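You operate a simulated robot arm through the tools that you are given. There is no shell and no other tool.

You run a simulated two-armed robot. Do the job below in one go: nothing can be reset, and whatever is moved stays where it is left.

TASK
Put the little blue cup in the small purple pan. Take the cap off the purple jar and lay it down on the olive bench top. Shut the cream drawer. Take the orange slab and put it on the white bench top. Take the teal slab and leave it on the shallow grey tray. Take the holed blue plate and leave it on the top of the yellow bench. Fetch the tin labelled "Pads" from the pink bench top and set it on the teal bench top. Stack the bottle that says "21-26" from the pink bench top on top of the bottle marked "41-46". The order is free. Set down upright: tin.

Only the result counts: the job must be done as asked and must still hold three seconds after the hand-in. Knocking over, shifting, dropping, spilling or breaking anything else fails it. Lids that push on must go on centred and level and be pressed home; caps that screw on are set level and turned clockwise until they are tight.

THE ROBOT
Two 7-joint arms with two-finger parallel grippers on one trunk, on a base that moves. Base frame: it is fixed to the floor where the robot stands at the start and does not move with it; the origin is under the middle of the robot, x ahead of it, y to its left, z up. Units: m, degrees, N and s.
The left shoulder is at the start at [0.03, 0.119, 0.935], the right one opposite. With the tool pointing down near the work surface each hand reaches from about 0.28 to 0.68 m from the robot's upright axis, wherever it stands, measured 20 degrees to its own side. Places, roughly: cream drawer [1.9, -0.3, 0.3]; green tin, teal tin [-8.5, -1.75, 0.75]; holed blue plate (10x11x4 cm) [-5.6, -1, 0.8]; large orange glass bottle, large teal glass bottle [-8.25, -2, 0.75]; little blue cup (6x6x7 cm) [-1.4, 1.5, 0.8]; orange slab (6x6x3 cm) [-5.5, -1.4, 0.8]; purple jar (7x7x11 cm) [-0.6, 1.4, 0.9]; shallow grey tray (17x15x3 cm) [-2, -0.5, 0.9]; small purple pan (15x19x9 cm) [-3.5, 0.4, 0.8]; teal bench top [-5.3, -1.4, 0.8]; teal slab (6x6x2 cm) [-5.5, -1.5, 0.8]; top of the yellow bench (60x21 cm) [-3.92, -1.58, 0.84]; white bench top [-6.8, 1.6, 0.8]. Payload 3.43 kg a hand.
Tool frame (each hand has its own): the origin (TCP) lies between the finger pads and is the grasp point; the fingertips stand 0.03 m ahead of it; z points along the fingers, y is the line along which they close. Largest opening 0.094 m; finger width 0.028, thickness 0.01; the body of the gripper, 0.05 by 0.096 m, starts 0.055 m behind the TCP.
Orientation is that of the tool frame in the base frame, as [roll, pitch, yaw] about the fixed x, y, z axes, in that order (R = Rz(yaw) Ry(pitch) Rx(roll)). With the fingers straight down and closing along the base's y, the tool's x points along the base's -x, its y along +y and its z along -z.

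THE INTERFACE
- The arms move only by the tool arm_command. It takes "left_increments", "right_increments" or both (then of equal length, played together; a hand with none holds still); each is a list of rows, each a list of 3 entries, a list of its own where there are three numbers: the turn, a rotation vector about the base's x, y, z in units of 120 degrees (1.0 is 120 degrees), then the shift along the base's x, y, z in units of 250 mm (1.0 is 250 mm), then the finger opening in m, from 0 to 0.094. In form: [[[wx, wy, wz], [x, y, z], fingers], ...]. A call has 1 to 20 rows; each row is the pose to reach, as a shift and turn from the pose commanded when the call began. A call with a number of a shift or a turn outside -1 to 1 is refused whole. Each row takes 0.2 s and may step no farther than 0.05 m and 8.6 degrees from the row before; otherwise, or with a gripper value out of range, the whole call is refused. A pose out of reach is approached as far as the arm can. The call stops where the force on the tool passes 40 N (or 10 N more than at its start, if that is more) or the arm is blocked; 0.2 s more then pass. Each finger travels about 0.072 m/s and halts on what it meets, pressing with about 37 N; the grip force reading is that of the motor and also rises with nothing between the fingers. The clock runs only during rows and for 0.2 s after the last one: add rows that repeat a pose to give the fingers time. The reply holds the time, the measured pose of the TCP, the force on the tool along the base axes, the opening and the grip force, in the units named above and with some noise, with the torque about the TCP (base axes, N m) and any sound that the robot's microphone picked up.
- Cameras (640 x 400 px; columns grow to the right, rows downward): "scene" is now at [0.0507, 0.0117, 1.646]; the picture's right is [0.16, -0.99, 0.00], its down [-0.71, -0.12, -0.70] and it looks along [0.69, 0.11, -0.72] (base axes); focal length 286 px, centre (320, 200). "left" rides on the left gripper at [0.076, -0.014, -0.102] in its tool frame; the picture's right is [0.18, 0.98, 0.00], its down [-0.75, 0.14, -0.64] and it looks along [-0.63, 0.12, 0.77] (tool axes); focal length 243 px, centre (320, 200). "right" rides on the right gripper at [0.076, 0.014, -0.103] in its tool frame; the picture's right is [-0.18, 0.98, 0.00], its down [-0.75, -0.14, -0.64] and it looks along [-0.63, -0.12, 0.77] (tool axes); focal length 243 px, centre (320, 200). There is no depth. A picture from a camera that has moved, and an enlarged one, comes with that camera's place and axes in the base frame and with its lens.
- get_image(camera): a new picture of that camera. The clock stands still meanwhile.
- slide_trunk(by): moves the trunk up (or, below 0, down) by that many m; the arms and the scene camera ride with it, the base frame stays. It gives what a move gives, with no picture.
- drive_base(legs): drives the robot by 1 to 6 legs, each [ahead, turn to the left] in m and degrees, along the robot's own axes; the way and the turn of a leg run together, so that a leg with both is an arc; at most 1.5 m and 180 degrees a leg. The arms and the cameras ride along, it lands a little off, and it stops where it bumps. It gives what a move gives.
- pan_tilt(pan, tilt): turns the head with the scene camera to pan (to the left, within 143 degrees either way) and tilt (down, from -29 to 69), counted from straight ahead of the robot. It gives what a move gives.
- zoom(camera, box): a new picture of the part [left, top, right, bottom] of that camera's present view, enlarged. The clock stands still meanwhile.
- job_done(): hands the job in; it is judged then, once.

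Places have to be worked out from the pictures, the camera data and where the tool is seen. Open the grippers and draw the arms clear of the work before you hand the job in, unless the task says otherwise.

The tools are called after "Request:" as name(argument=value, ...) on one line, values as JSON. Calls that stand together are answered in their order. arm_command: Moves the arms, as the interface text tells. Its arguments: {"type":"object","properties":{"left_increments":{"type":"array","items":{"type":"array"}},"right_increments":{"type":"array","items":{"type":"array"}}},"required":[]} The other tools are called the same way: slide_trunk (by) moves the trunk up or down; drive_base (legs) drives the base; pan_tilt (pan, tilt) turns the head that bears the scene camera; get_image (camera) takes a picture; zoom (camera, box) takes an enlarged picture of a part of a camera's view; job_done () hands the job in.

At the start:

```text
t: 0.0
left_tool_pos: [0.4986, 0.1624, 1.0474]
left_ee_rot: [-180.0, 0.0, -179.9]
left_wrist_force: [-0.2, -0.1, -0.7]
left_ft_torque: [0.02, -0.01, 0.0]
left_width: 0.0941
left_finger_force: 0.0
right_tool_pos: [0.3445, -0.1151, 1.0613]
right_ee_rot: [179.9, 0.0, 180.0]
right_wrist_force: [-0.1, 0.2, -0.2]
right_ft_torque: [0.02, 0.02, 0.0]
right_width: 0.0941
right_finger_force: 0.1
trunk travel left (down, up): [-0.2, 0.21]
robot x, y, heading: [0.0011, 0.0013, 0.3]
head pan, tilt (commanded): [9.4, 45.7]
```

scene: 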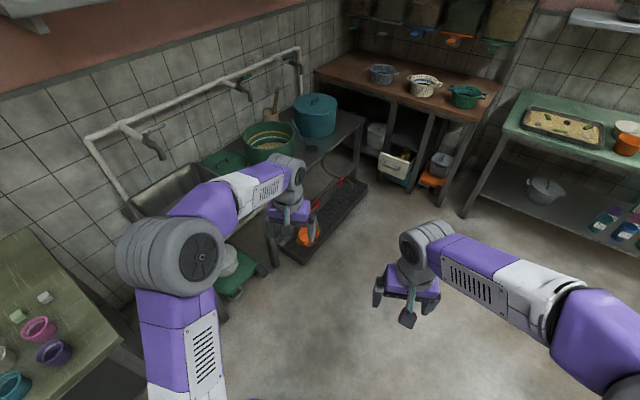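
right: 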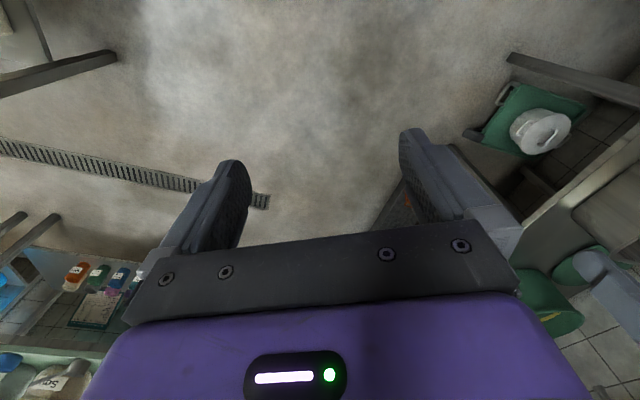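
left: 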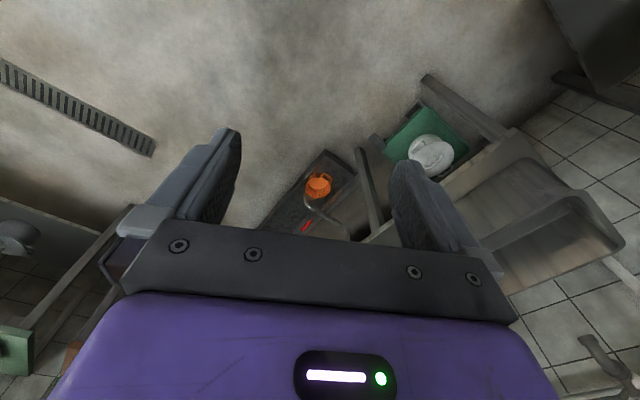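

I start by looking around; the first picture shows the drawer under the brown bench ahead, and a benchtop to the left with cups. I pan the head to survey the room.

Request:
pan_tilt(pan=0, tilt=30)

Request:
get_image(camera="scene")

Request:
pan_tilt(pan=80, tilt=30)

Request:
get_image(camera="scene")

Request:
pan_tilt(pan=140, tilt=20)

Request:
get_image(camera="scene")

Request:
pan_tilt(pan=-80, tilt=30)

Request:
get_image(camera="scene")

Request:
pan_tilt(pan=-140, tilt=20)

Request:
get_image(camera="scene")

```text
t: 0.8
left_tool_pos: [0.4991, 0.1623, 1.0484]
left_ee_rot: [180.0, -0.1, -180.0]
left_wrist_force: [0.5, 0.0, 0.1]
left_ft_torque: [-0.01, 0.0, -0.03]
left_width: 0.0943
left_finger_force: 0.0
right_tool_pos: [0.3455, -0.1144, 1.0608]
right_ee_rot: [180.0, 0.1, 179.9]
right_wrist_force: [-0.3, 0.5, 0.4]
right_ft_torque: [0.01, 0.02, 0.01]
right_width: 0.0938
right_finger_force: 0.0
trunk travel left (down, up): [-0.2, 0.21]
robot x, y, heading: [-0.0012, 0.0016, 0.0]
head pan, tilt (commanded): [0.0, 30.0]
```

```text
taken
camera scene: at [0.0615, -0.0013, 1.6695], right [0.0, -1.0, 0.0], down [-0.5, 0.0, -0.87], along [0.87, 0.0, -0.5], focal length 286 px, centre (320, 200)
```

scene: 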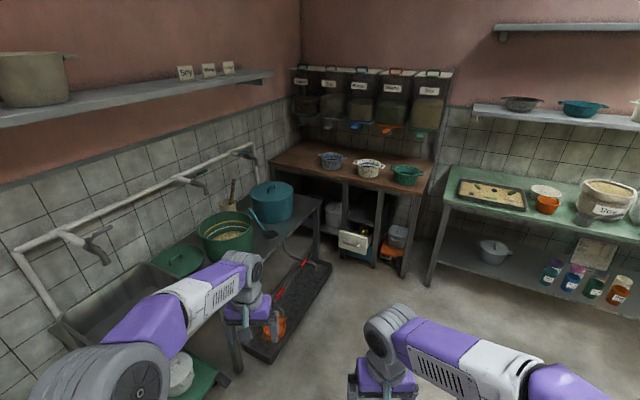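

```text
t: 2.3
left_tool_pos: [0.4979, 0.1616, 1.048]
left_ee_rot: [-180.0, 0.0, -179.9]
left_wrist_force: [0.0, -0.2, 0.0]
left_ft_torque: [0.02, 0.03, 0.02]
left_width: 0.0939
left_finger_force: 0.1
right_tool_pos: [0.3454, -0.1144, 1.06]
right_ee_rot: [-180.0, 0.0, -179.9]
right_wrist_force: [0.2, 0.0, -0.2]
right_ft_torque: [0.02, -0.01, 0.02]
right_width: 0.0939
right_finger_force: 0.1
trunk travel left (down, up): [-0.2, 0.21]
robot x, y, heading: [-0.002, -0.003, -0.2]
head pan, tilt (commanded): [80.0, 30.0]
```

```text
taken
camera scene: at [-0.0132, 0.0877, 1.6696], right [0.98, -0.17, 0.0], down [-0.09, -0.49, -0.87], along [0.15, 0.85, -0.5], focal length 286 px, centre (320, 200)
```

scene: 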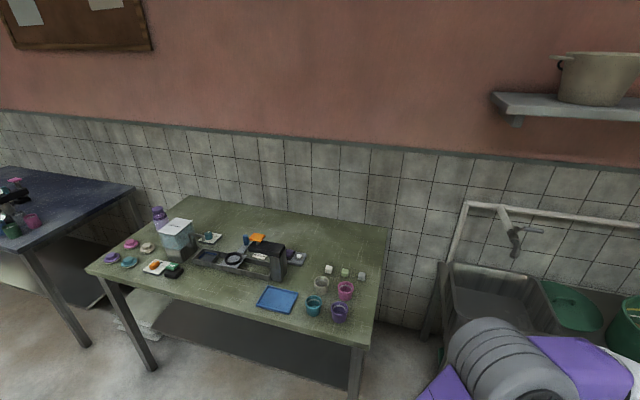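

```text
t: 3.6
left_tool_pos: [0.4991, 0.1632, 1.0473]
left_ee_rot: [180.0, 0.1, -180.0]
left_wrist_force: [0.2, -1.1, -0.3]
left_ft_torque: [0.03, 0.04, 0.03]
left_width: 0.0938
left_finger_force: 0.1
right_tool_pos: [0.345, -0.1144, 1.06]
right_ee_rot: [-179.9, 0.0, 179.9]
right_wrist_force: [0.0, 0.3, -0.3]
right_ft_torque: [0.0, -0.01, 0.0]
right_width: 0.0937
right_finger_force: 0.0
trunk travel left (down, up): [-0.2, 0.21]
robot x, y, heading: [0.0001, 0.0011, -0.1]
head pan, tilt (commanded): [140.0, 20.0]
```

```text
taken
camera scene: at [-0.1003, 0.0585, 1.6856], right [0.64, 0.77, 0.0], down [0.26, -0.22, -0.94], along [-0.72, 0.6, -0.34], focal length 286 px, centre (320, 200)
```

scene: 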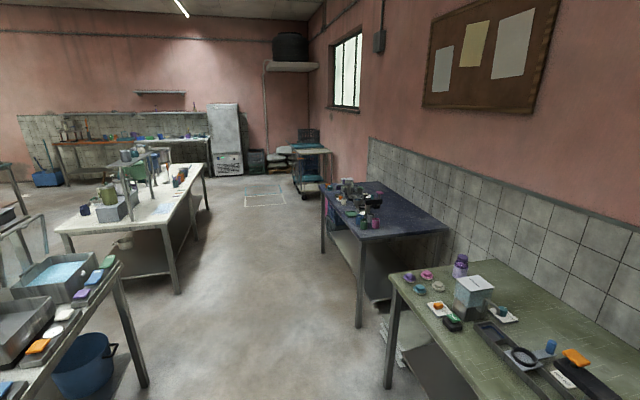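

```text
t: 6.8
left_tool_pos: [0.4985, 0.1619, 1.0478]
left_ee_rot: [-180.0, 0.0, -180.0]
left_wrist_force: [-0.1, -0.8, -0.1]
left_ft_torque: [0.0, 0.03, 0.01]
left_width: 0.0944
left_finger_force: 0.0
right_tool_pos: [0.3435, -0.1145, 1.0591]
right_ee_rot: [-180.0, 0.0, 180.0]
right_wrist_force: [0.0, 0.3, 0.8]
right_ft_torque: [0.0, 0.01, -0.01]
right_width: 0.0942
right_finger_force: 0.0
trunk travel left (down, up): [-0.2, 0.21]
robot x, y, heading: [0.0032, -0.0014, 0.0]
head pan, tilt (commanded): [-80.0, 30.0]
```

```text
taken
camera scene: at [-0.0133, -0.0905, 1.6696], right [-0.98, -0.17, 0.0], down [-0.09, 0.49, -0.87], along [0.15, -0.85, -0.5], focal length 286 px, centre (320, 200)
```

scene: 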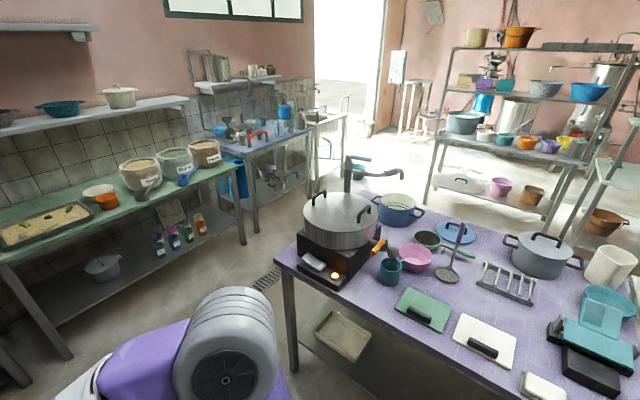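

```text
t: 8.1
left_tool_pos: [0.4992, 0.1622, 1.0482]
left_ee_rot: [180.0, 0.0, 179.9]
left_wrist_force: [1.4, 0.2, 0.1]
left_ft_torque: [-0.01, 0.03, 0.03]
left_width: 0.0939
left_finger_force: 0.1
right_tool_pos: [0.3463, -0.1133, 1.0597]
right_ee_rot: [180.0, 0.0, 180.0]
right_wrist_force: [-0.8, 0.5, 0.1]
right_ft_torque: [0.01, -0.05, -0.01]
right_width: 0.0944
right_finger_force: 0.2
trunk travel left (down, up): [-0.2, 0.21]
robot x, y, heading: [-0.0029, -0.0031, 0.0]
head pan, tilt (commanded): [-140.0, 20.0]
```

```text
taken
camera scene: at [-0.1003, -0.0613, 1.6856], right [-0.64, 0.77, 0.0], down [0.26, 0.22, -0.94], along [-0.72, -0.6, -0.34], focal length 286 px, centre (320, 200)
```

scene: 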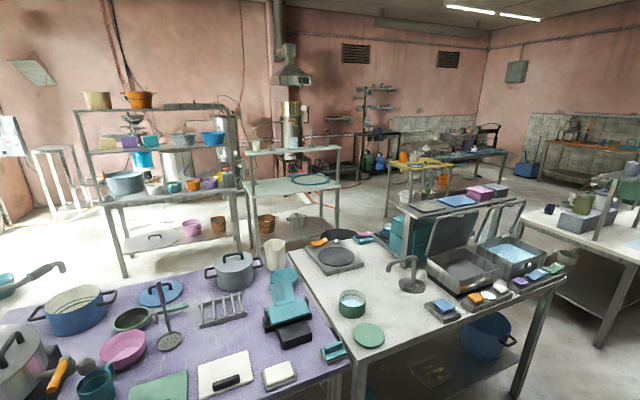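

The drawer sits under the brown bench ahead. I point the head toward it and zoom in.

Request:
pan_tilt(pan=-5, tilt=35)

Request:
zoom(camera="scene", box=[260, 100, 460, 225])

```text
t: 10.2
left_tool_pos: [0.4988, 0.1621, 1.0483]
left_ee_rot: [-180.0, 0.1, -180.0]
left_wrist_force: [0.4, 0.6, -0.2]
left_ft_torque: [0.01, 0.0, 0.01]
left_width: 0.0939
left_finger_force: 0.0
right_tool_pos: [0.3458, -0.1138, 1.0601]
right_ee_rot: [-179.9, 0.0, -179.9]
right_wrist_force: [-0.6, -0.1, 0.4]
right_ft_torque: [0.0, 0.03, -0.04]
right_width: 0.0939
right_finger_force: 0.0
trunk travel left (down, up): [-0.2, 0.21]
robot x, y, heading: [0.0023, 0.0029, 0.0]
head pan, tilt (commanded): [-5.0, 35.0]
```

```text
3.20 times, centred on (360, 162) of scene
camera zoom: at [0.0587, -0.0091, 1.6618], right [-0.09, -1.0, 0.0], down [-0.57, 0.05, -0.82], along [0.82, -0.07, -0.57], focal length 915 px, centre (192, 320)
```

zoom: 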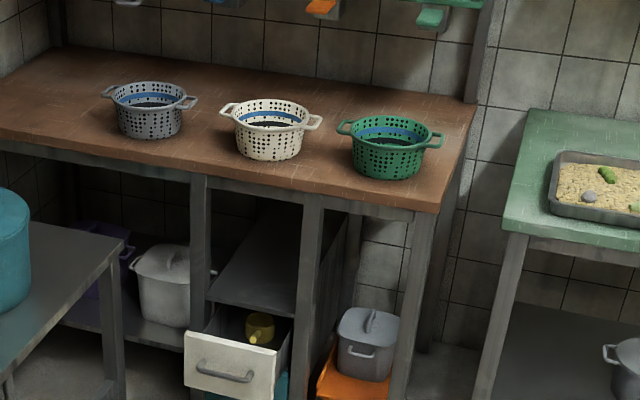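

The drawer front is at about x 1.8, y -0.27, standing open. I drive ahead and slightly right to face it, stopping short to look again.

Request:
drive_base(legs=[[0, -20], [0.95, 0], [0, 20]])

Request:
pan_tilt(pan=5, tilt=55)

Request:
get_image(camera="scene")

Request:
get_image(camera="left")

```text
t: 17.4
left_tool_pos: [1.3864, -0.1545, 1.0479]
left_ee_rot: [180.0, 0.1, -179.4]
left_wrist_force: [0.2, 1.4, -0.1]
left_ft_torque: [-0.01, 0.02, 0.0]
left_width: 0.094
left_finger_force: 0.0
right_tool_pos: [1.2352, -0.4319, 1.0594]
right_ee_rot: [-180.0, -0.1, -179.5]
right_wrist_force: [-0.7, 0.2, 0.3]
right_ft_torque: [0.04, 0.0, -0.02]
right_width: 0.0939
right_finger_force: 0.0
trunk travel left (down, up): [-0.2, 0.21]
robot x, y, heading: [0.8912, -0.3197, 0.4]
head pan, tilt (commanded): [-5.0, 35.0]
```

```text
t: 18.2
left_tool_pos: [1.3853, -0.1551, 1.0487]
left_ee_rot: [-179.9, 0.0, -179.5]
left_wrist_force: [-0.6, 0.1, -0.1]
left_ft_torque: [-0.02, 0.02, -0.02]
left_width: 0.0937
left_finger_force: 0.1
right_tool_pos: [1.2344, -0.4316, 1.0599]
right_ee_rot: [180.0, 0.1, -179.4]
right_wrist_force: [-0.3, 0.3, 0.2]
right_ft_torque: [-0.04, -0.01, 0.0]
right_width: 0.0939
right_finger_force: 0.1
trunk travel left (down, up): [-0.2, 0.21]
robot x, y, heading: [0.8876, -0.3213, 0.3]
head pan, tilt (commanded): [5.0, 55.0]
```

```text
taken
camera scene: at [0.9317, -0.3151, 1.6336], right [0.09, -1.0, 0.0], down [-0.81, -0.08, -0.57], along [0.57, 0.05, -0.82], focal length 286 px, centre (320, 200)
```

scene: 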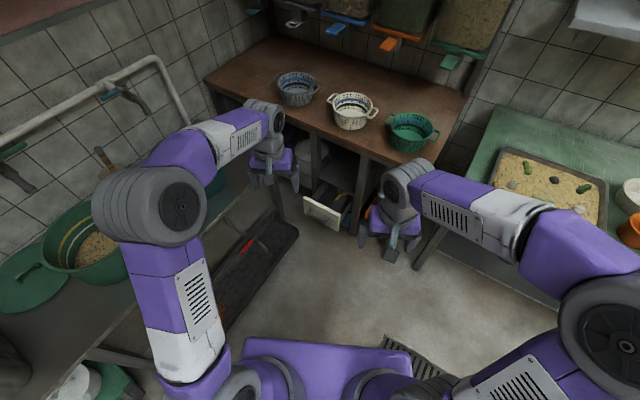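

```text
taken
camera left: at [1.3098, -0.1697, 1.1522], right [-0.19, 0.98, 0.0], down [0.75, 0.15, 0.64], along [0.63, 0.12, -0.77], focal length 243 px, centre (320, 200)
```

left: 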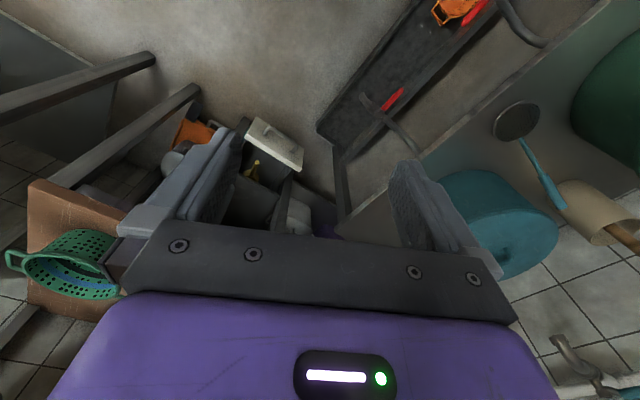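

I zoom onto the drawer in the scene camera for accurate triangulation.

Request:
zoom(camera="scene", box=[270, 140, 390, 240])

Request:
zoom(camera="left", box=[180, 80, 360, 240])

```text
4.00 times, centred on (330, 190) of scene
camera zoom: at [0.9317, -0.3151, 1.6336], right [0.09, -1.0, 0.0], down [-0.81, -0.08, -0.57], along [0.57, 0.05, -0.82], focal length 1144 px, centre (280, 240)
```

zoom: 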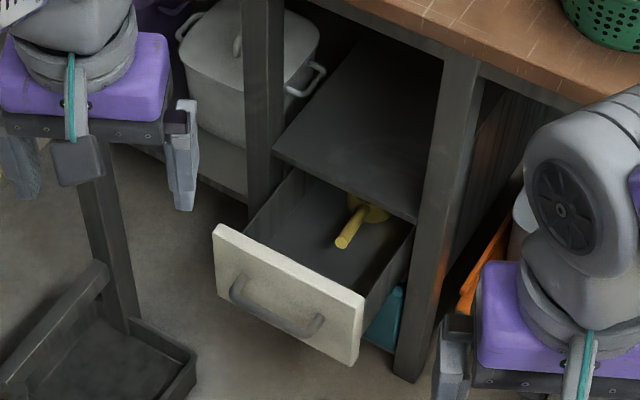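

```text
2.50 times, centred on (270, 160) of left
camera zoom: at [1.3098, -0.1697, 1.1522], right [-0.19, 0.98, 0.0], down [0.75, 0.15, 0.64], along [0.63, 0.12, -0.77], focal length 606 px, centre (445, 300)
```

zoom: 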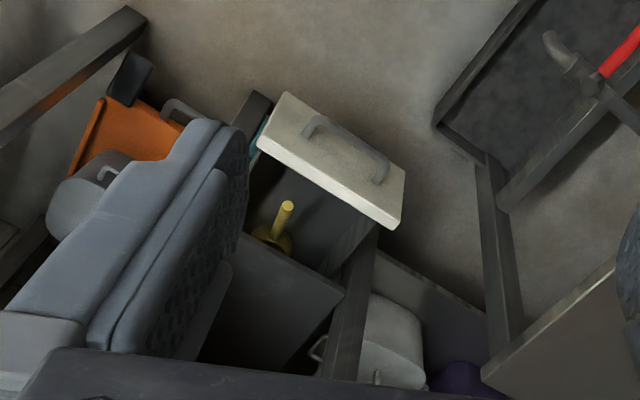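

Triangulating gives the drawer front at about x 1.745, y -0.16 to -0.35, top z ≈ 0.42; bench legs at x ≈ 1.82. I drive 0.2 m closer and lower the trunk so the left arm can push it with a horizontal tool.

Request:
drive_base(legs=[[0.2, 0]])

Request:
slide_trunk(by=-0.2)

Request:
get_image(camera="scene")

```text
t: 19.8
left_tool_pos: [1.5894, -0.1507, 1.0479]
left_ee_rot: [-180.0, 0.0, -179.4]
left_wrist_force: [-0.2, 0.4, -0.3]
left_ft_torque: [0.06, 0.0, 0.01]
left_width: 0.094
left_finger_force: 0.0
right_tool_pos: [1.4371, -0.4298, 1.0602]
right_ee_rot: [-180.0, 0.1, -179.5]
right_wrist_force: [0.3, -0.3, 0.3]
right_ft_torque: [-0.01, 0.04, -0.02]
right_width: 0.0942
right_finger_force: 0.1
trunk travel left (down, up): [-0.2, 0.21]
robot x, y, heading: [1.0921, -0.3185, 0.5]
head pan, tilt (commanded): [5.0, 55.0]
```

```text
t: 22.0
left_tool_pos: [1.5874, -0.1518, 0.849]
left_ee_rot: [180.0, -0.1, -179.5]
left_wrist_force: [-0.2, 0.1, 0.5]
left_ft_torque: [0.01, 0.04, 0.0]
left_width: 0.094
left_finger_force: 0.1
right_tool_pos: [1.4365, -0.4302, 0.8594]
right_ee_rot: [180.0, 0.0, -179.6]
right_wrist_force: [0.0, -0.2, 0.6]
right_ft_torque: [-0.02, 0.02, 0.0]
right_width: 0.0939
right_finger_force: 0.2
trunk travel left (down, up): [0.0, 0.41]
robot x, y, heading: [1.0917, -0.3169, 0.4]
head pan, tilt (commanded): [5.0, 55.0]
```

```text
taken
camera scene: at [1.1337, -0.3133, 1.4337], right [0.1, -1.0, 0.0], down [-0.82, -0.08, -0.57], along [0.57, 0.06, -0.82], focal length 286 px, centre (320, 200)
```

scene: 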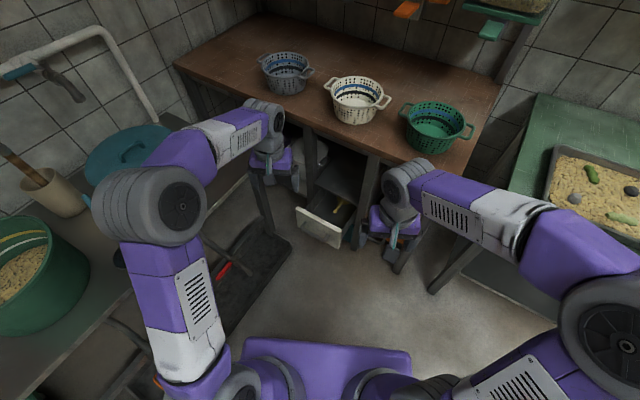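

The room is turned about -27.5° to my base frame: bench edge, trough and drawer all fit that. The drawer's closing direction is about (0.887, -0.462). I drive 0.1 m more, then swing the left tool horizontal along that direction while lowering it.

Request:
drive_base(legs=[[0.08, 0]])

Request:
arm_command(left_increments=[[[-0.015, -0.0612, -0.015], [-0.02, -0.01, -0.066], 0.07], [[-0.03, -0.1224, -0.03], [-0.04, -0.02, -0.133], 0.04], [[-0.0449, -0.1836, -0.0449], [-0.06, -0.03, -0.2], 0.0], [[-0.0599, -0.2448, -0.0599], [-0.08, -0.04, -0.266], 0.0], [[-0.0749, -0.306, -0.0749], [-0.1, -0.05, -0.333], 0.0], [[-0.0899, -0.3672, -0.0899], [-0.12, -0.06, -0.4], 0.0], [[-0.1048, -0.4283, -0.1048], [-0.14, -0.07, -0.466], 0.0], [[-0.1198, -0.4895, -0.1198], [-0.16, -0.08, -0.533], 0.0], [[-0.1348, -0.5507, -0.1348], [-0.18, -0.09, -0.6], 0.0], [[-0.1498, -0.6119, -0.1498], [-0.2, -0.1, -0.666], 0.0], [[-0.1647, -0.6731, -0.1647], [-0.22, -0.11, -0.733], 0.0], [[-0.1797, -0.7343, -0.1797], [-0.24, -0.12, -0.8], 0.0], [[-0.1797, -0.7343, -0.1797], [-0.24, -0.12, -0.9], 0.0]])

Request:
get_image(camera="scene")

Request:
get_image(camera="left")

```text
t: 23.0
left_tool_pos: [1.6691, -0.151, 0.8484]
left_ee_rot: [-179.9, 0.0, -179.5]
left_wrist_force: [0.0, -0.4, 0.3]
left_ft_torque: [-0.02, 0.0, -0.02]
left_width: 0.094
left_finger_force: 0.1
right_tool_pos: [1.5178, -0.4287, 0.8599]
right_ee_rot: [-180.0, 0.0, -179.5]
right_wrist_force: [1.0, -0.9, -0.1]
right_ft_torque: [-0.04, 0.02, -0.01]
right_width: 0.0939
right_finger_force: 0.2
trunk travel left (down, up): [0.0, 0.41]
robot x, y, heading: [1.1702, -0.3144, 0.3]
head pan, tilt (commanded): [5.0, 55.0]
```

```text
t: 25.8
left_tool_pos: [1.6084, -0.1812, 0.6226]
left_ee_rot: [-74.6, 89.5, -102.1]
left_wrist_force: [0.4, 0.6, 0.3]
left_ft_torque: [-0.03, 0.0, 0.03]
left_width: 0.0
left_finger_force: 33.1
right_tool_pos: [1.5175, -0.4289, 0.8606]
right_ee_rot: [180.0, 0.0, -179.5]
right_wrist_force: [-0.1, -0.4, -0.2]
right_ft_torque: [0.0, -0.02, -0.03]
right_width: 0.094
right_finger_force: 0.1
trunk travel left (down, up): [0.0, 0.41]
robot x, y, heading: [1.1715, -0.319, 0.6]
head pan, tilt (commanded): [5.0, 55.0]
```

```text
taken
camera scene: at [1.2139, -0.3124, 1.4335], right [0.1, -1.0, 0.0], down [-0.82, -0.08, -0.57], along [0.57, 0.06, -0.82], focal length 286 px, centre (320, 200)
```

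scene: 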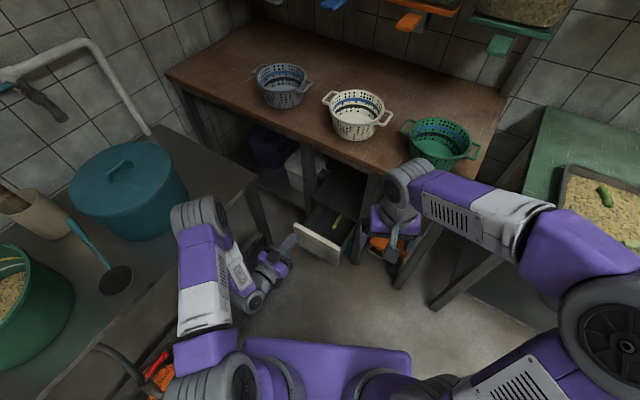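

```text
taken
camera left: at [1.5104, -0.1477, 0.5482], right [0.45, 0.87, -0.19], down [-0.5, 0.43, 0.75], along [0.74, -0.24, 0.63], focal length 243 px, centre (320, 200)
```

left: 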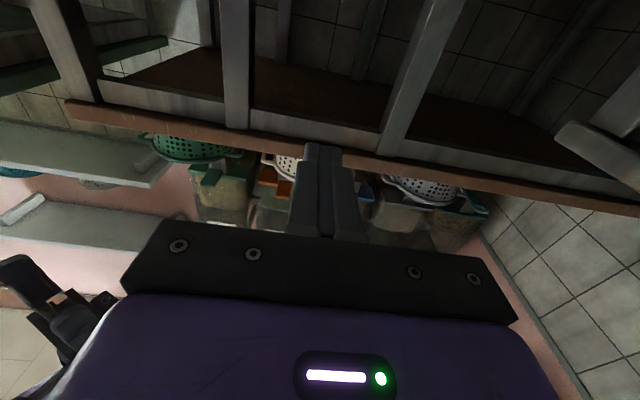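

The tool is horizontal and aligned, at z 0.62. I lower it another 0.245 m to z ≈ 0.377 in front of the drawer face.

Request:
arm_command(left_increments=[[[0, 0, 0], [0, 0, -0.18], 0.0], [[0, 0, 0], [0, 0, -0.36], 0.0], [[0, 0, 0], [0, 0, -0.54], 0.0], [[0, 0, 0], [0, 0, -0.72], 0.0], [[0, 0, 0], [0, 0, -0.88], 0.0], [[0, 0, 0], [0, 0, -0.98], 0.0]])

Request:
zoom(camera="scene", box=[220, 160, 400, 280])

Request:
get_image(camera="left")

```text
t: 27.2
left_tool_pos: [1.608, -0.1811, 0.3777]
left_ee_rot: [-86.4, 89.4, -114.0]
left_wrist_force: [-0.6, 0.0, -0.2]
left_ft_torque: [-0.04, -0.01, -0.01]
left_width: 0.0
left_finger_force: 32.9
right_tool_pos: [1.5169, -0.4287, 0.8595]
right_ee_rot: [-180.0, 0.0, -179.5]
right_wrist_force: [-0.1, 0.1, -0.3]
right_ft_torque: [-0.03, -0.01, -0.01]
right_width: 0.0939
right_finger_force: 0.2
trunk travel left (down, up): [0.0, 0.41]
robot x, y, heading: [1.1698, -0.3145, 0.6]
head pan, tilt (commanded): [5.0, 55.0]
```

```text
3.33 times, centred on (310, 220) of scene
camera zoom: at [1.2139, -0.3126, 1.4335], right [0.1, -1.0, 0.0], down [-0.82, -0.08, -0.57], along [0.57, 0.06, -0.82], focal length 953 px, centre (353, 133)
```

zoom: 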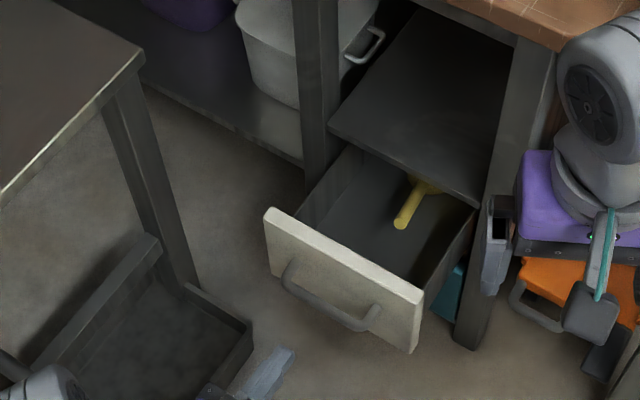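

```text
taken
camera left: at [1.5101, -0.1475, 0.3029], right [0.45, 0.87, -0.19], down [-0.5, 0.43, 0.75], along [0.74, -0.24, 0.63], focal length 243 px, centre (320, 200)
```

left: 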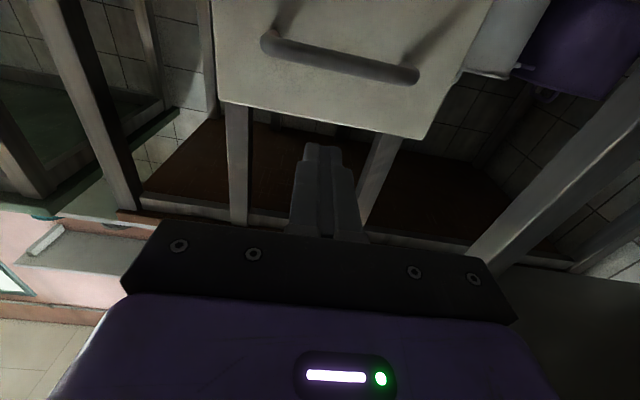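

The drawer's top edge is at z ≈ 0.40, face centre near (1.753, -0.24); my fingertips are at its height, 0.12 m in front. I push along the closing direction slowly.

Request:
arm_command(left_increments=[[[0, 0, 0], [0.071, -0.037, -0.02], 0.0], [[0, 0, 0], [0.142, -0.074, -0.04], 0.0], [[0, 0, 0], [0.213, -0.111, -0.04], 0.0], [[0, 0, 0], [0.284, -0.148, -0.04], 0.0], [[0, 0, 0], [0.355, -0.185, -0.04], 0.0], [[0, 0, 0], [0.42, -0.219, -0.04], 0.0], [[0, 0, 0], [0.474, -0.247, -0.04], 0.0], [[0, 0, 0], [0.528, -0.275, -0.04], 0.0], [[0, 0, 0], [0.582, -0.303, -0.04], 0.0], [[0, 0, 0], [0.636, -0.331, -0.04], 0.0]])

Request:
zoom(camera="scene", box=[220, 160, 400, 280])

```text
t: 29.4
left_tool_pos: [1.7411, -0.2516, 0.4092]
left_ee_rot: [-84.8, 89.5, -112.4]
left_wrist_force: [0.0, -0.7, 0.0]
left_ft_torque: [-0.02, 0.03, -0.01]
left_width: 0.0
left_finger_force: 33.3
left hand out of reach, approached as far as the arm can: row 3, 4, 5, 6, 7, 8, 9, 10
right_tool_pos: [1.5171, -0.429, 0.8597]
right_ee_rot: [180.0, -0.1, -179.5]
right_wrist_force: [-0.1, -0.1, 0.5]
right_ft_torque: [-0.02, 0.01, -0.01]
right_width: 0.0936
right_finger_force: 0.0
trunk travel left (down, up): [0.0, 0.41]
robot x, y, heading: [1.1721, -0.3172, 0.4]
head pan, tilt (commanded): [5.0, 55.0]
```

```text
3.33 times, centred on (310, 220) of scene
camera zoom: at [1.2139, -0.3126, 1.4335], right [0.1, -1.0, 0.0], down [-0.82, -0.08, -0.57], along [0.57, 0.06, -0.82], focal length 953 px, centre (353, 133)
```

zoom: 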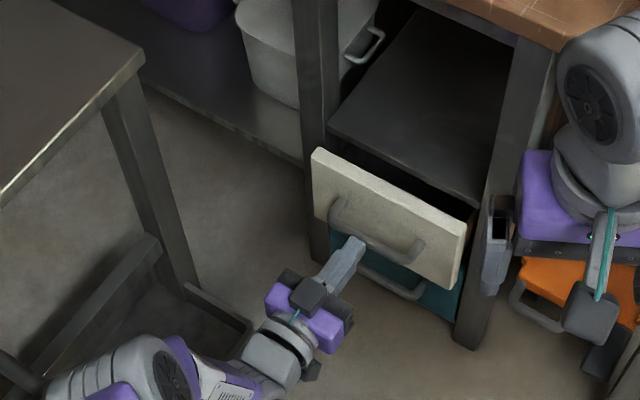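

The drawer has moved in about 0.1 m, but the arm hit its reach limit. I look through the left wrist camera and wider scene to see the remaining gap.

Request:
get_image(camera="left")

Request:
zoom(camera="scene", box=[290, 175, 370, 255])

```text
taken
camera left: at [1.6433, -0.2183, 0.3337], right [0.45, 0.87, -0.19], down [-0.5, 0.43, 0.75], along [0.74, -0.24, 0.63], focal length 243 px, centre (320, 200)
```

left: 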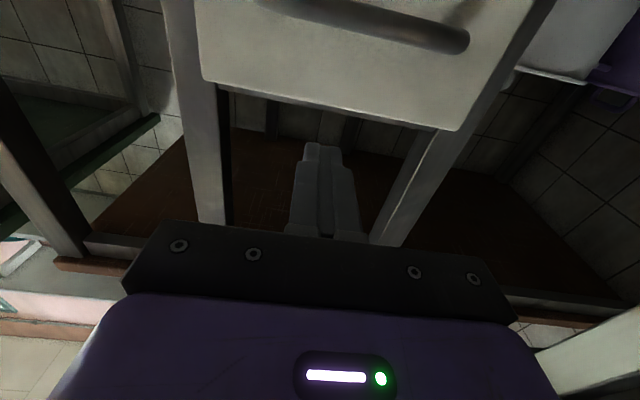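

```text
5.00 times, centred on (330, 215) of scene
camera zoom: at [1.2139, -0.3126, 1.4335], right [0.1, -1.0, 0.0], down [-0.82, -0.08, -0.57], along [0.57, 0.06, -0.82], focal length 1430 px, centre (270, 125)
```

zoom: 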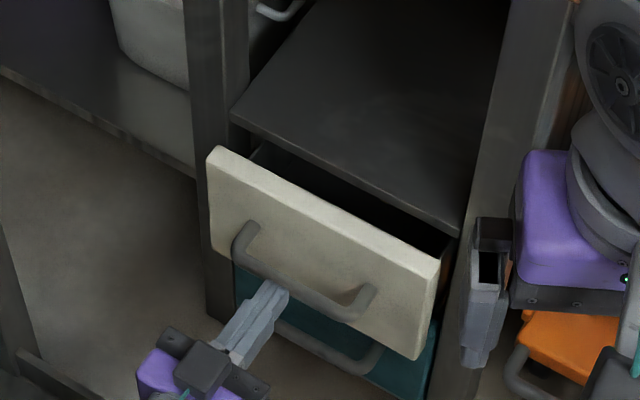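

The finger tips are now slightly above the drawer's top edge and about 8 cm short of its face. I retract, then drive 0.12 m closer so the push is within reach.

Request:
arm_command(left_increments=[[[0, 0, 0], [-0.1, 0.05, 0], 0.0], [[0, 0, 0], [-0.2, 0.1, 0], 0.0], [[0, 0, 0], [-0.3, 0.15, 0], 0.0], [[0, 0, 0], [-0.4, 0.2, 0], 0.0], [[0, 0, 0], [-0.5, 0.25, 0], 0.0], [[0, 0, 0], [-0.6, 0.3, 0], 0.0]])

Request:
drive_base(legs=[[0.12, 0]])

Request:
get_image(camera="scene")

```text
t: 30.8
left_tool_pos: [1.5913, -0.1762, 0.409]
left_ee_rot: [-83.8, 89.5, -111.3]
left_wrist_force: [0.3, -0.1, 0.3]
left_ft_torque: [0.0, 0.0, -0.02]
left_width: 0.0001
left_finger_force: 32.9
right_tool_pos: [1.5162, -0.429, 0.8596]
right_ee_rot: [-180.0, 0.0, -179.5]
right_wrist_force: [-0.2, 0.1, 0.2]
right_ft_torque: [0.0, 0.02, 0.01]
right_width: 0.0937
right_finger_force: 0.1
trunk travel left (down, up): [0.0, 0.41]
robot x, y, heading: [1.1701, -0.3157, 0.4]
head pan, tilt (commanded): [5.0, 55.0]
```

```text
t: 32.1
left_tool_pos: [1.7086, -0.1751, 0.4079]
left_ee_rot: [-89.2, 89.5, -116.7]
left_wrist_force: [0.4, 0.1, 1.1]
left_ft_torque: [0.0, -0.02, 0.03]
left_width: 0.0
left_finger_force: 32.8
right_tool_pos: [1.6365, -0.4291, 0.8596]
right_ee_rot: [-179.9, 0.1, -179.4]
right_wrist_force: [-0.3, 0.4, 0.3]
right_ft_torque: [-0.01, 0.0, 0.01]
right_width: 0.0941
right_finger_force: 0.0
trunk travel left (down, up): [0.0, 0.41]
robot x, y, heading: [1.2893, -0.3171, 0.7]
head pan, tilt (commanded): [5.0, 55.0]
```

```text
taken
camera scene: at [1.3331, -0.3115, 1.4335], right [0.1, -1.0, 0.0], down [-0.82, -0.08, -0.57], along [0.57, 0.06, -0.82], focal length 286 px, centre (320, 200)
```

scene: 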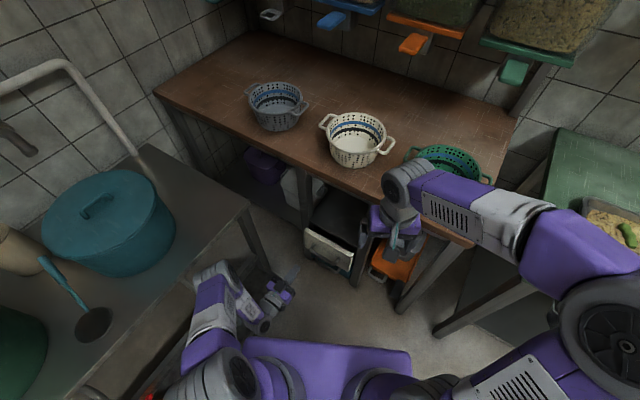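

I'm now closer. I lower the tip to z ≈ 0.365, then push forward along the closing direction in small steps.

Request:
arm_command(left_increments=[[[0, 0, 0], [-0.02, -0.05, -0.09], 0.0], [[0, 0, 0], [-0.04, -0.1, -0.18], 0.0], [[0, 0, 0], [0.031, -0.137, -0.18], 0.0], [[0, 0, 0], [0.102, -0.174, -0.18], 0.0], [[0, 0, 0], [0.173, -0.211, -0.18], 0.0], [[0, 0, 0], [0.244, -0.248, -0.18], 0.0], [[0, 0, 0], [0.315, -0.285, -0.18], 0.0], [[0, 0, 0], [0.386, -0.322, -0.18], 0.0], [[0, 0, 0], [0.43, -0.345, -0.18], 0.0], [[0, 0, 0], [0.48, -0.37, -0.18], 0.0]])

Request:
zoom(camera="scene", box=[270, 180, 400, 290])

```text
t: 34.3
left_tool_pos: [1.7965, -0.2302, 0.3814]
left_ee_rot: [-89.0, 89.6, -116.5]
left_wrist_force: [0.9, 0.1, -0.1]
left_ft_torque: [0.0, 0.0, -0.03]
left_width: 0.0
left_finger_force: 33.2
left hand out of reach, approached as far as the arm can: row 4, 5, 6, 7, 8, 9, 10
right_tool_pos: [1.6351, -0.4287, 0.8601]
right_ee_rot: [179.9, -0.1, -179.6]
right_wrist_force: [-0.7, 0.6, 0.1]
right_ft_torque: [-0.01, -0.01, 0.01]
right_width: 0.0938
right_finger_force: 0.1
trunk travel left (down, up): [0.0, 0.41]
robot x, y, heading: [1.2879, -0.317, 0.3]
head pan, tilt (commanded): [5.0, 55.0]
```

```text
3.64 times, centred on (335, 235) of scene
camera zoom: at [1.3327, -0.3115, 1.4335], right [0.1, -1.0, 0.0], down [-0.82, -0.08, -0.57], along [0.57, 0.06, -0.82], focal length 1040 px, centre (266, 73)
```

zoom: 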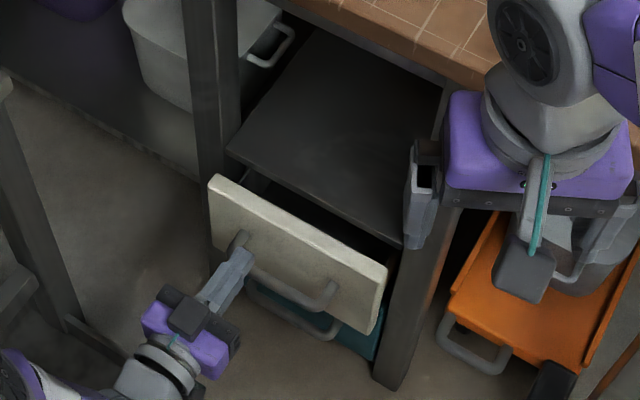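

The horizontal tool posture limits reach. I back off a bit while pitching the tool 40° downward, which should let the wrist stay higher, then push again.

Request:
arm_command(left_increments=[[[0.031, 0.059, 0], [-0.06, 0.02, 0], 0.0], [[0.062, 0.118, 0], [-0.12, 0.04, 0], 0.0], [[0.092, 0.177, 0], [-0.18, 0.06, 0], 0.0], [[0.123, 0.236, 0], [-0.2, 0.07, 0], 0.0], [[0.154, 0.296, 0], [-0.2, 0.07, 0], 0.0], [[0.154, 0.296, 0], [-0.14, 0.04, -0.03], 0.0], [[0.154, 0.296, 0], [-0.07, 0.0, -0.05], 0.0], [[0.154, 0.296, 0], [0.0, -0.03, -0.05], 0.0], [[0.154, 0.296, 0], [0.07, -0.07, -0.05], 0.0], [[0.154, 0.296, 0], [0.14, -0.106, -0.05], 0.0], [[0.154, 0.296, 0], [0.21, -0.142, -0.05], 0.0]])

Request:
zoom(camera="scene", box=[270, 180, 400, 290])

```text
t: 36.6
left_tool_pos: [1.8329, -0.2579, 0.3682]
left_ee_rot: [-179.2, 49.7, 153.3]
left_wrist_force: [-12.3, 3.5, 15.2]
left_ft_torque: [0.09, 0.02, -0.02]
left_width: 0.0001
left_finger_force: 33.2
right_tool_pos: [1.6349, -0.4272, 0.861]
right_ee_rot: [-180.0, 0.0, -179.3]
right_wrist_force: [-0.4, -0.1, 0.4]
right_ft_torque: [-0.02, -0.01, 0.0]
right_width: 0.0941
right_finger_force: 0.0
trunk travel left (down, up): [0.0, 0.41]
robot x, y, heading: [1.2872, -0.3137, 0.8]
head pan, tilt (commanded): [5.0, 55.0]
stopped in row 11 (left hand): the force on the tool passed its limit at 72 N (the readings are from after the stop); the commanded pose is now the measured one
```

```text
3.64 times, centred on (335, 235) of scene
camera zoom: at [1.3309, -0.3112, 1.4338], right [0.1, -1.0, 0.0], down [-0.81, -0.08, -0.57], along [0.57, 0.06, -0.82], focal length 1040 px, centre (266, 73)
```

zoom: 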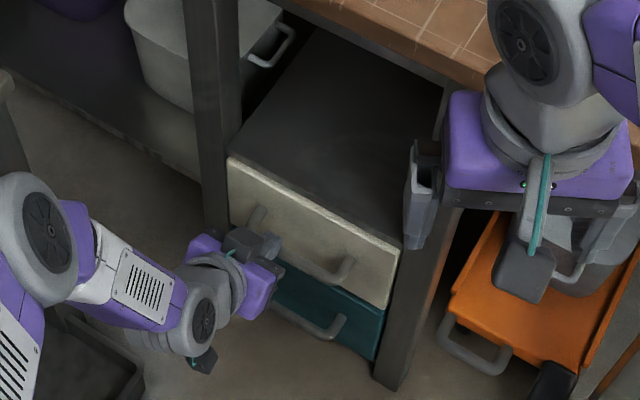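

The push stopped at 72 N with the drawer front flush with the shelf edge and the teal drawer. Before retreating I check that the fingers aren't hooked in the handle.

Request:
get_image(camera="left")

Request:
zoom(camera="scene", box=[300, 205, 370, 265])

```text
taken
camera left: at [1.7125, -0.2123, 0.3781], right [0.34, 0.93, -0.15], down [0.07, 0.13, 0.99], along [0.94, -0.35, -0.02], focal length 243 px, centre (320, 200)
```

left: 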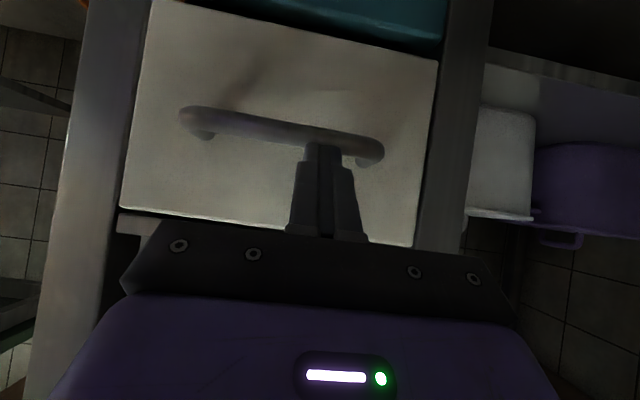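

```text
6.67 times, centred on (335, 235) of scene
camera zoom: at [1.3309, -0.3112, 1.4338], right [0.1, -1.0, 0.0], down [-0.81, -0.08, -0.57], along [0.57, 0.06, -0.82], focal length 1906 px, centre (220, -33)
```

zoom: 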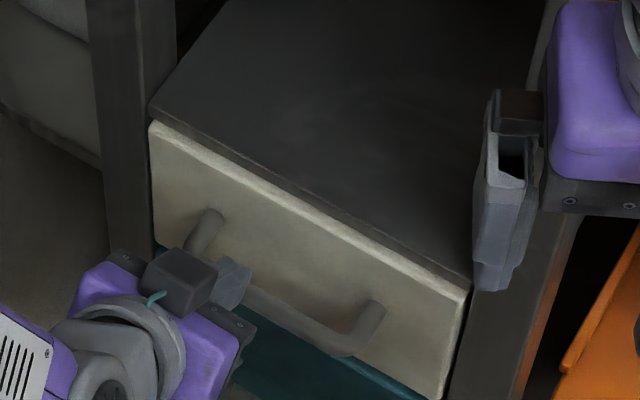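

The drawer sits flush between the legs. The tips rest just above the handle bar, so I retract backwards along the tool axis (up and back), then bring the arm up with the tool turned back to pointing down.

Request:
arm_command(left_increments=[[[0, 0, 0], [-0.08, 0.04, 0.075], 0.0], [[0, 0, 0], [-0.19, 0.1, 0.18], 0.0], [[0, 0, 0], [-0.3, 0.156, 0.28], 0.0], [[0, 0, 0], [-0.4, 0.2, 0.4], 0.0], [[0, 0, 0], [-0.45, 0.22, 0.55], 0.0], [[0, 0, 0], [-0.5, 0.22, 0.7], 0.02], [[0, 0, 0], [-0.5, 0.22, 0.85], 0.04], [[0, 0, 0], [-0.5, 0.22, 1.0], 0.05]])

Request:
get_image(camera="scene")

Request:
zoom(camera="scene", box=[270, 160, 400, 290])

```text
t: 38.4
left_tool_pos: [1.7093, -0.203, 0.6166]
left_ee_rot: [-179.2, 49.6, 153.4]
left_wrist_force: [0.3, 0.1, -0.4]
left_ft_torque: [0.02, -0.01, 0.01]
left_width: 0.0501
left_finger_force: 0.1
right_tool_pos: [1.6376, -0.4281, 0.8597]
right_ee_rot: [179.9, 0.0, -179.4]
right_wrist_force: [-0.2, 0.1, 0.1]
right_ft_torque: [0.01, 0.03, -0.03]
right_width: 0.0943
right_finger_force: 0.1
trunk travel left (down, up): [0.0, 0.41]
robot x, y, heading: [1.2902, -0.3176, 0.5]
head pan, tilt (commanded): [5.0, 55.0]
```

```text
taken
camera scene: at [1.3324, -0.3114, 1.4336], right [0.1, -1.0, 0.0], down [-0.82, -0.08, -0.57], along [0.57, 0.06, -0.82], focal length 286 px, centre (320, 200)
```

scene: 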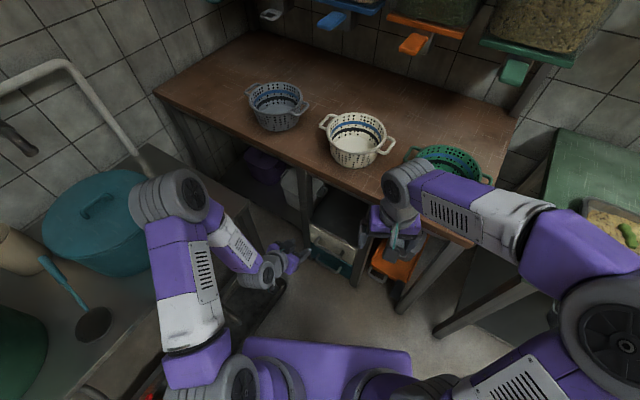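

```text
3.08 times, centred on (335, 225) of scene
camera zoom: at [1.3324, -0.3114, 1.4336], right [0.1, -1.0, 0.0], down [-0.82, -0.08, -0.57], along [0.57, 0.06, -0.82], focal length 880 px, centre (274, 123)
```

zoom: 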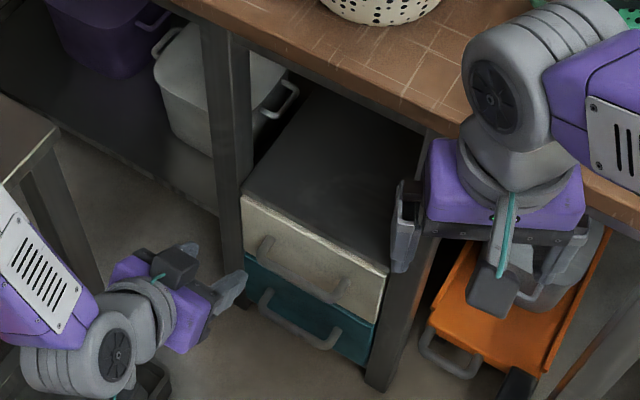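

The drawer is closed and flush. I back the robot away from the bench, then raise the trunk and restore the left tool to pointing down.

Request:
drive_base(legs=[[-0.5, 0]])

Request:
slide_trunk(by=0.2)

Request:
arm_command(left_increments=[[[0.0143, 0.0583, 0.0306], [-0.04, 0.02, 0.1], 0.05], [[0.0286, 0.1167, 0.0612], [-0.08, 0.04, 0.2], 0.05], [[0.0429, 0.175, 0.0918], [-0.12, 0.06, 0.3], 0.05], [[0.0571, 0.2334, 0.1225], [-0.16, 0.08, 0.4], 0.05], [[0.0714, 0.2917, 0.1531], [-0.2, 0.1, 0.5], 0.05], [[0.0857, 0.3501, 0.1837], [-0.2, 0.12, 0.6], 0.05], [[0.1, 0.4084, 0.2143], [-0.2, 0.14, 0.7], 0.05], [[0.1, 0.4084, 0.2143], [-0.2, 0.14, 0.85], 0.05], [[0.1, 0.4084, 0.2143], [-0.2, 0.14, 0.98], 0.05]])

Request:
pan_tilt(pan=60, tilt=40)

Request:
get_image(camera="scene")

```text
t: 41.3
left_tool_pos: [1.2118, -0.2065, 0.6162]
left_ee_rot: [-179.2, 49.6, 153.2]
left_wrist_force: [0.2, -0.3, 0.1]
left_ft_torque: [-0.03, 0.04, 0.04]
left_width: 0.0498
left_finger_force: 0.0
right_tool_pos: [1.1382, -0.4328, 0.8593]
right_ee_rot: [-179.9, 0.0, -179.4]
right_wrist_force: [0.0, 0.6, 0.5]
right_ft_torque: [0.01, 0.04, 0.0]
right_width: 0.0944
right_finger_force: 0.0
trunk travel left (down, up): [0.0, 0.41]
robot x, y, heading: [0.7934, -0.3208, 0.6]
head pan, tilt (commanded): [5.0, 55.0]
```

```text
t: 43.5
left_tool_pos: [1.2125, -0.2071, 0.8155]
left_ee_rot: [-179.2, 49.5, 153.3]
left_wrist_force: [-0.1, 0.2, -0.3]
left_ft_torque: [0.02, 0.01, 0.02]
left_width: 0.0499
left_finger_force: 0.0
right_tool_pos: [1.1384, -0.4326, 1.0596]
right_ee_rot: [-179.9, -0.2, -179.6]
right_wrist_force: [-0.1, 0.0, -0.4]
right_ft_torque: [0.04, 0.01, 0.02]
right_width: 0.094
right_finger_force: 0.0
trunk travel left (down, up): [-0.2, 0.21]
robot x, y, heading: [0.79, -0.323, 0.4]
head pan, tilt (commanded): [5.0, 55.0]
```

```text
t: 45.5
left_tool_pos: [1.1601, -0.1716, 1.0628]
left_ee_rot: [-179.9, -0.5, -179.5]
left_wrist_force: [1.2, 0.1, -0.9]
left_ft_torque: [0.04, 0.0, -0.02]
left_width: 0.0503
left_finger_force: 0.0
right_tool_pos: [1.1384, -0.4318, 1.06]
right_ee_rot: [179.9, 0.0, -179.4]
right_wrist_force: [0.7, 0.9, -0.1]
right_ft_torque: [0.05, -0.01, -0.03]
right_width: 0.0938
right_finger_force: 0.0
trunk travel left (down, up): [-0.2, 0.21]
robot x, y, heading: [0.7894, -0.3187, 0.2]
head pan, tilt (commanded): [5.0, 55.0]
```

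```text
t: 46.7
left_tool_pos: [1.1627, -0.1721, 1.0613]
left_ee_rot: [-179.9, -0.3, -179.5]
left_wrist_force: [0.0, 0.3, 0.6]
left_ft_torque: [0.02, 0.0, 0.0]
left_width: 0.0502
left_finger_force: 0.1
right_tool_pos: [1.1386, -0.4315, 1.0599]
right_ee_rot: [-180.0, 0.0, -179.5]
right_wrist_force: [-0.4, -0.2, -0.5]
right_ft_torque: [-0.02, 0.0, 0.0]
right_width: 0.0936
right_finger_force: 0.2
trunk travel left (down, up): [-0.2, 0.21]
robot x, y, heading: [0.7914, -0.3216, 0.5]
head pan, tilt (commanded): [60.0, 40.0]
```

```text
taken
camera scene: at [0.8058, -0.2488, 1.6542], right [0.87, -0.49, 0.0], down [-0.32, -0.56, -0.77], along [0.38, 0.67, -0.64], focal length 286 px, centre (320, 200)
```

scene: 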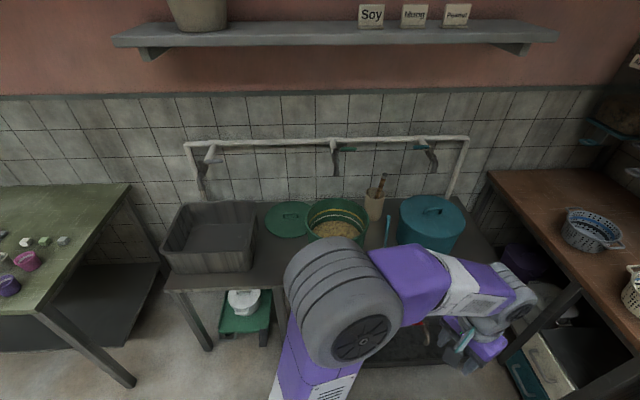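

The drawer is done. Next is the jar on the olive bench: I back along the corridor between the benches and turn to face the olive bench, stopping at a safe distance to look.

Request:
drive_base(legs=[[0, -28], [-1.5, 0], [-0.33, 0], [0, 90]])

Request:
pan_tilt(pan=10, tilt=45)

Request:
get_image(camera="scene")

```text
t: 61.1
left_tool_pos: [-0.7773, 0.9326, 1.0624]
left_ee_rot: [-179.8, -0.4, -117.7]
left_wrist_force: [-0.5, 0.4, -0.3]
left_ft_torque: [-0.02, 0.02, 0.02]
left_width: 0.05
left_finger_force: 0.0
right_tool_pos: [-0.5587, 0.7891, 1.0595]
right_ee_rot: [-180.0, -0.1, -117.8]
right_wrist_force: [-0.3, -0.7, 0.6]
right_ft_torque: [0.0, 0.02, 0.03]
right_width: 0.0943
right_finger_force: 0.0
trunk travel left (down, up): [-0.2, 0.21]
robot x, y, heading: [-0.82, 0.531, 62.4]
head pan, tilt (commanded): [60.0, 40.0]
```

```text
t: 62.3
left_tool_pos: [-0.7774, 0.9336, 1.0622]
left_ee_rot: [-179.8, -0.3, -117.7]
left_wrist_force: [0.1, -0.5, 0.8]
left_ft_torque: [0.03, 0.03, -0.02]
left_width: 0.05
left_finger_force: 0.1
right_tool_pos: [-0.5581, 0.7898, 1.0596]
right_ee_rot: [-180.0, 0.0, -117.8]
right_wrist_force: [0.0, -0.7, -0.7]
right_ft_torque: [-0.01, 0.0, 0.01]
right_width: 0.0939
right_finger_force: 0.0
trunk travel left (down, up): [-0.2, 0.21]
robot x, y, heading: [-0.8224, 0.5349, 62.1]
head pan, tilt (commanded): [10.0, 45.0]
```

```text
taken
camera scene: at [-0.8093, 0.5865, 1.647], right [0.95, -0.3, 0.0], down [-0.22, -0.67, -0.71], along [0.22, 0.67, -0.71], focal length 286 px, centre (320, 200)
```

scene: 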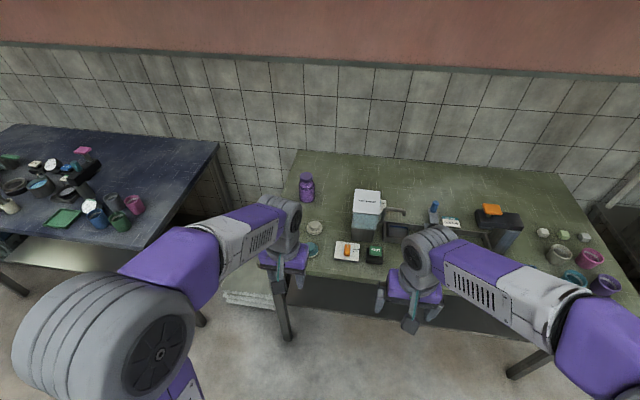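

The purple jar is at the bench's left rear. I zoom in on it and on its neighbours.

Request:
zoom(camera="scene", box=[270, 150, 430, 290])

Request:
zoom(camera="scene", box=[0, 120, 220, 260])

Request:
get_image(camera="left")

```text
2.86 times, centred on (350, 220) of scene
camera zoom: at [-0.8093, 0.5865, 1.647], right [0.95, -0.3, 0.0], down [-0.22, -0.67, -0.71], along [0.22, 0.67, -0.71], focal length 817 px, centre (234, 143)
```

zoom: 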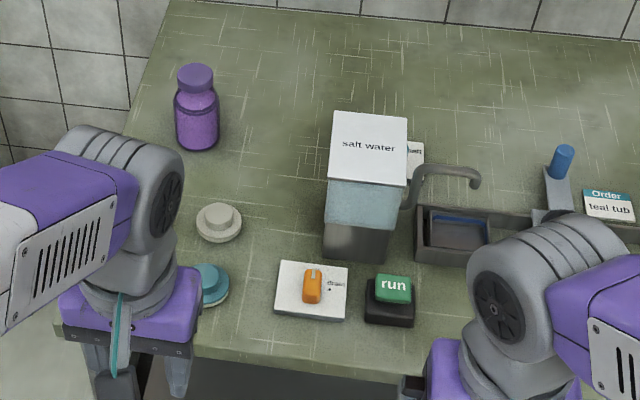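

```text
2.86 times, centred on (110, 190) of scene
camera zoom: at [-0.8093, 0.5865, 1.647], right [0.95, -0.3, 0.0], down [-0.22, -0.67, -0.71], along [0.22, 0.67, -0.71], focal length 817 px, centre (920, 229)
```

zoom: 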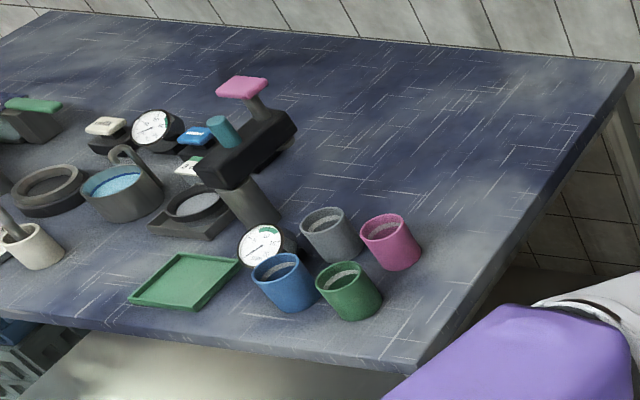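

```text
taken
camera left: at [-0.801, 0.8588, 1.1665], right [-0.96, 0.29, 0.0], down [0.23, 0.74, 0.64], along [0.19, 0.61, -0.77], focal length 243 px, centre (320, 200)
```

left: 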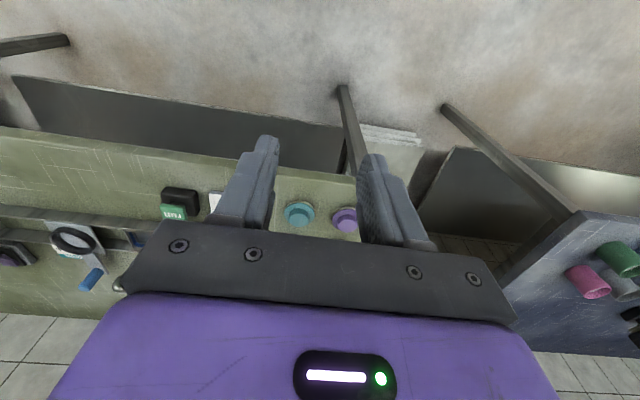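

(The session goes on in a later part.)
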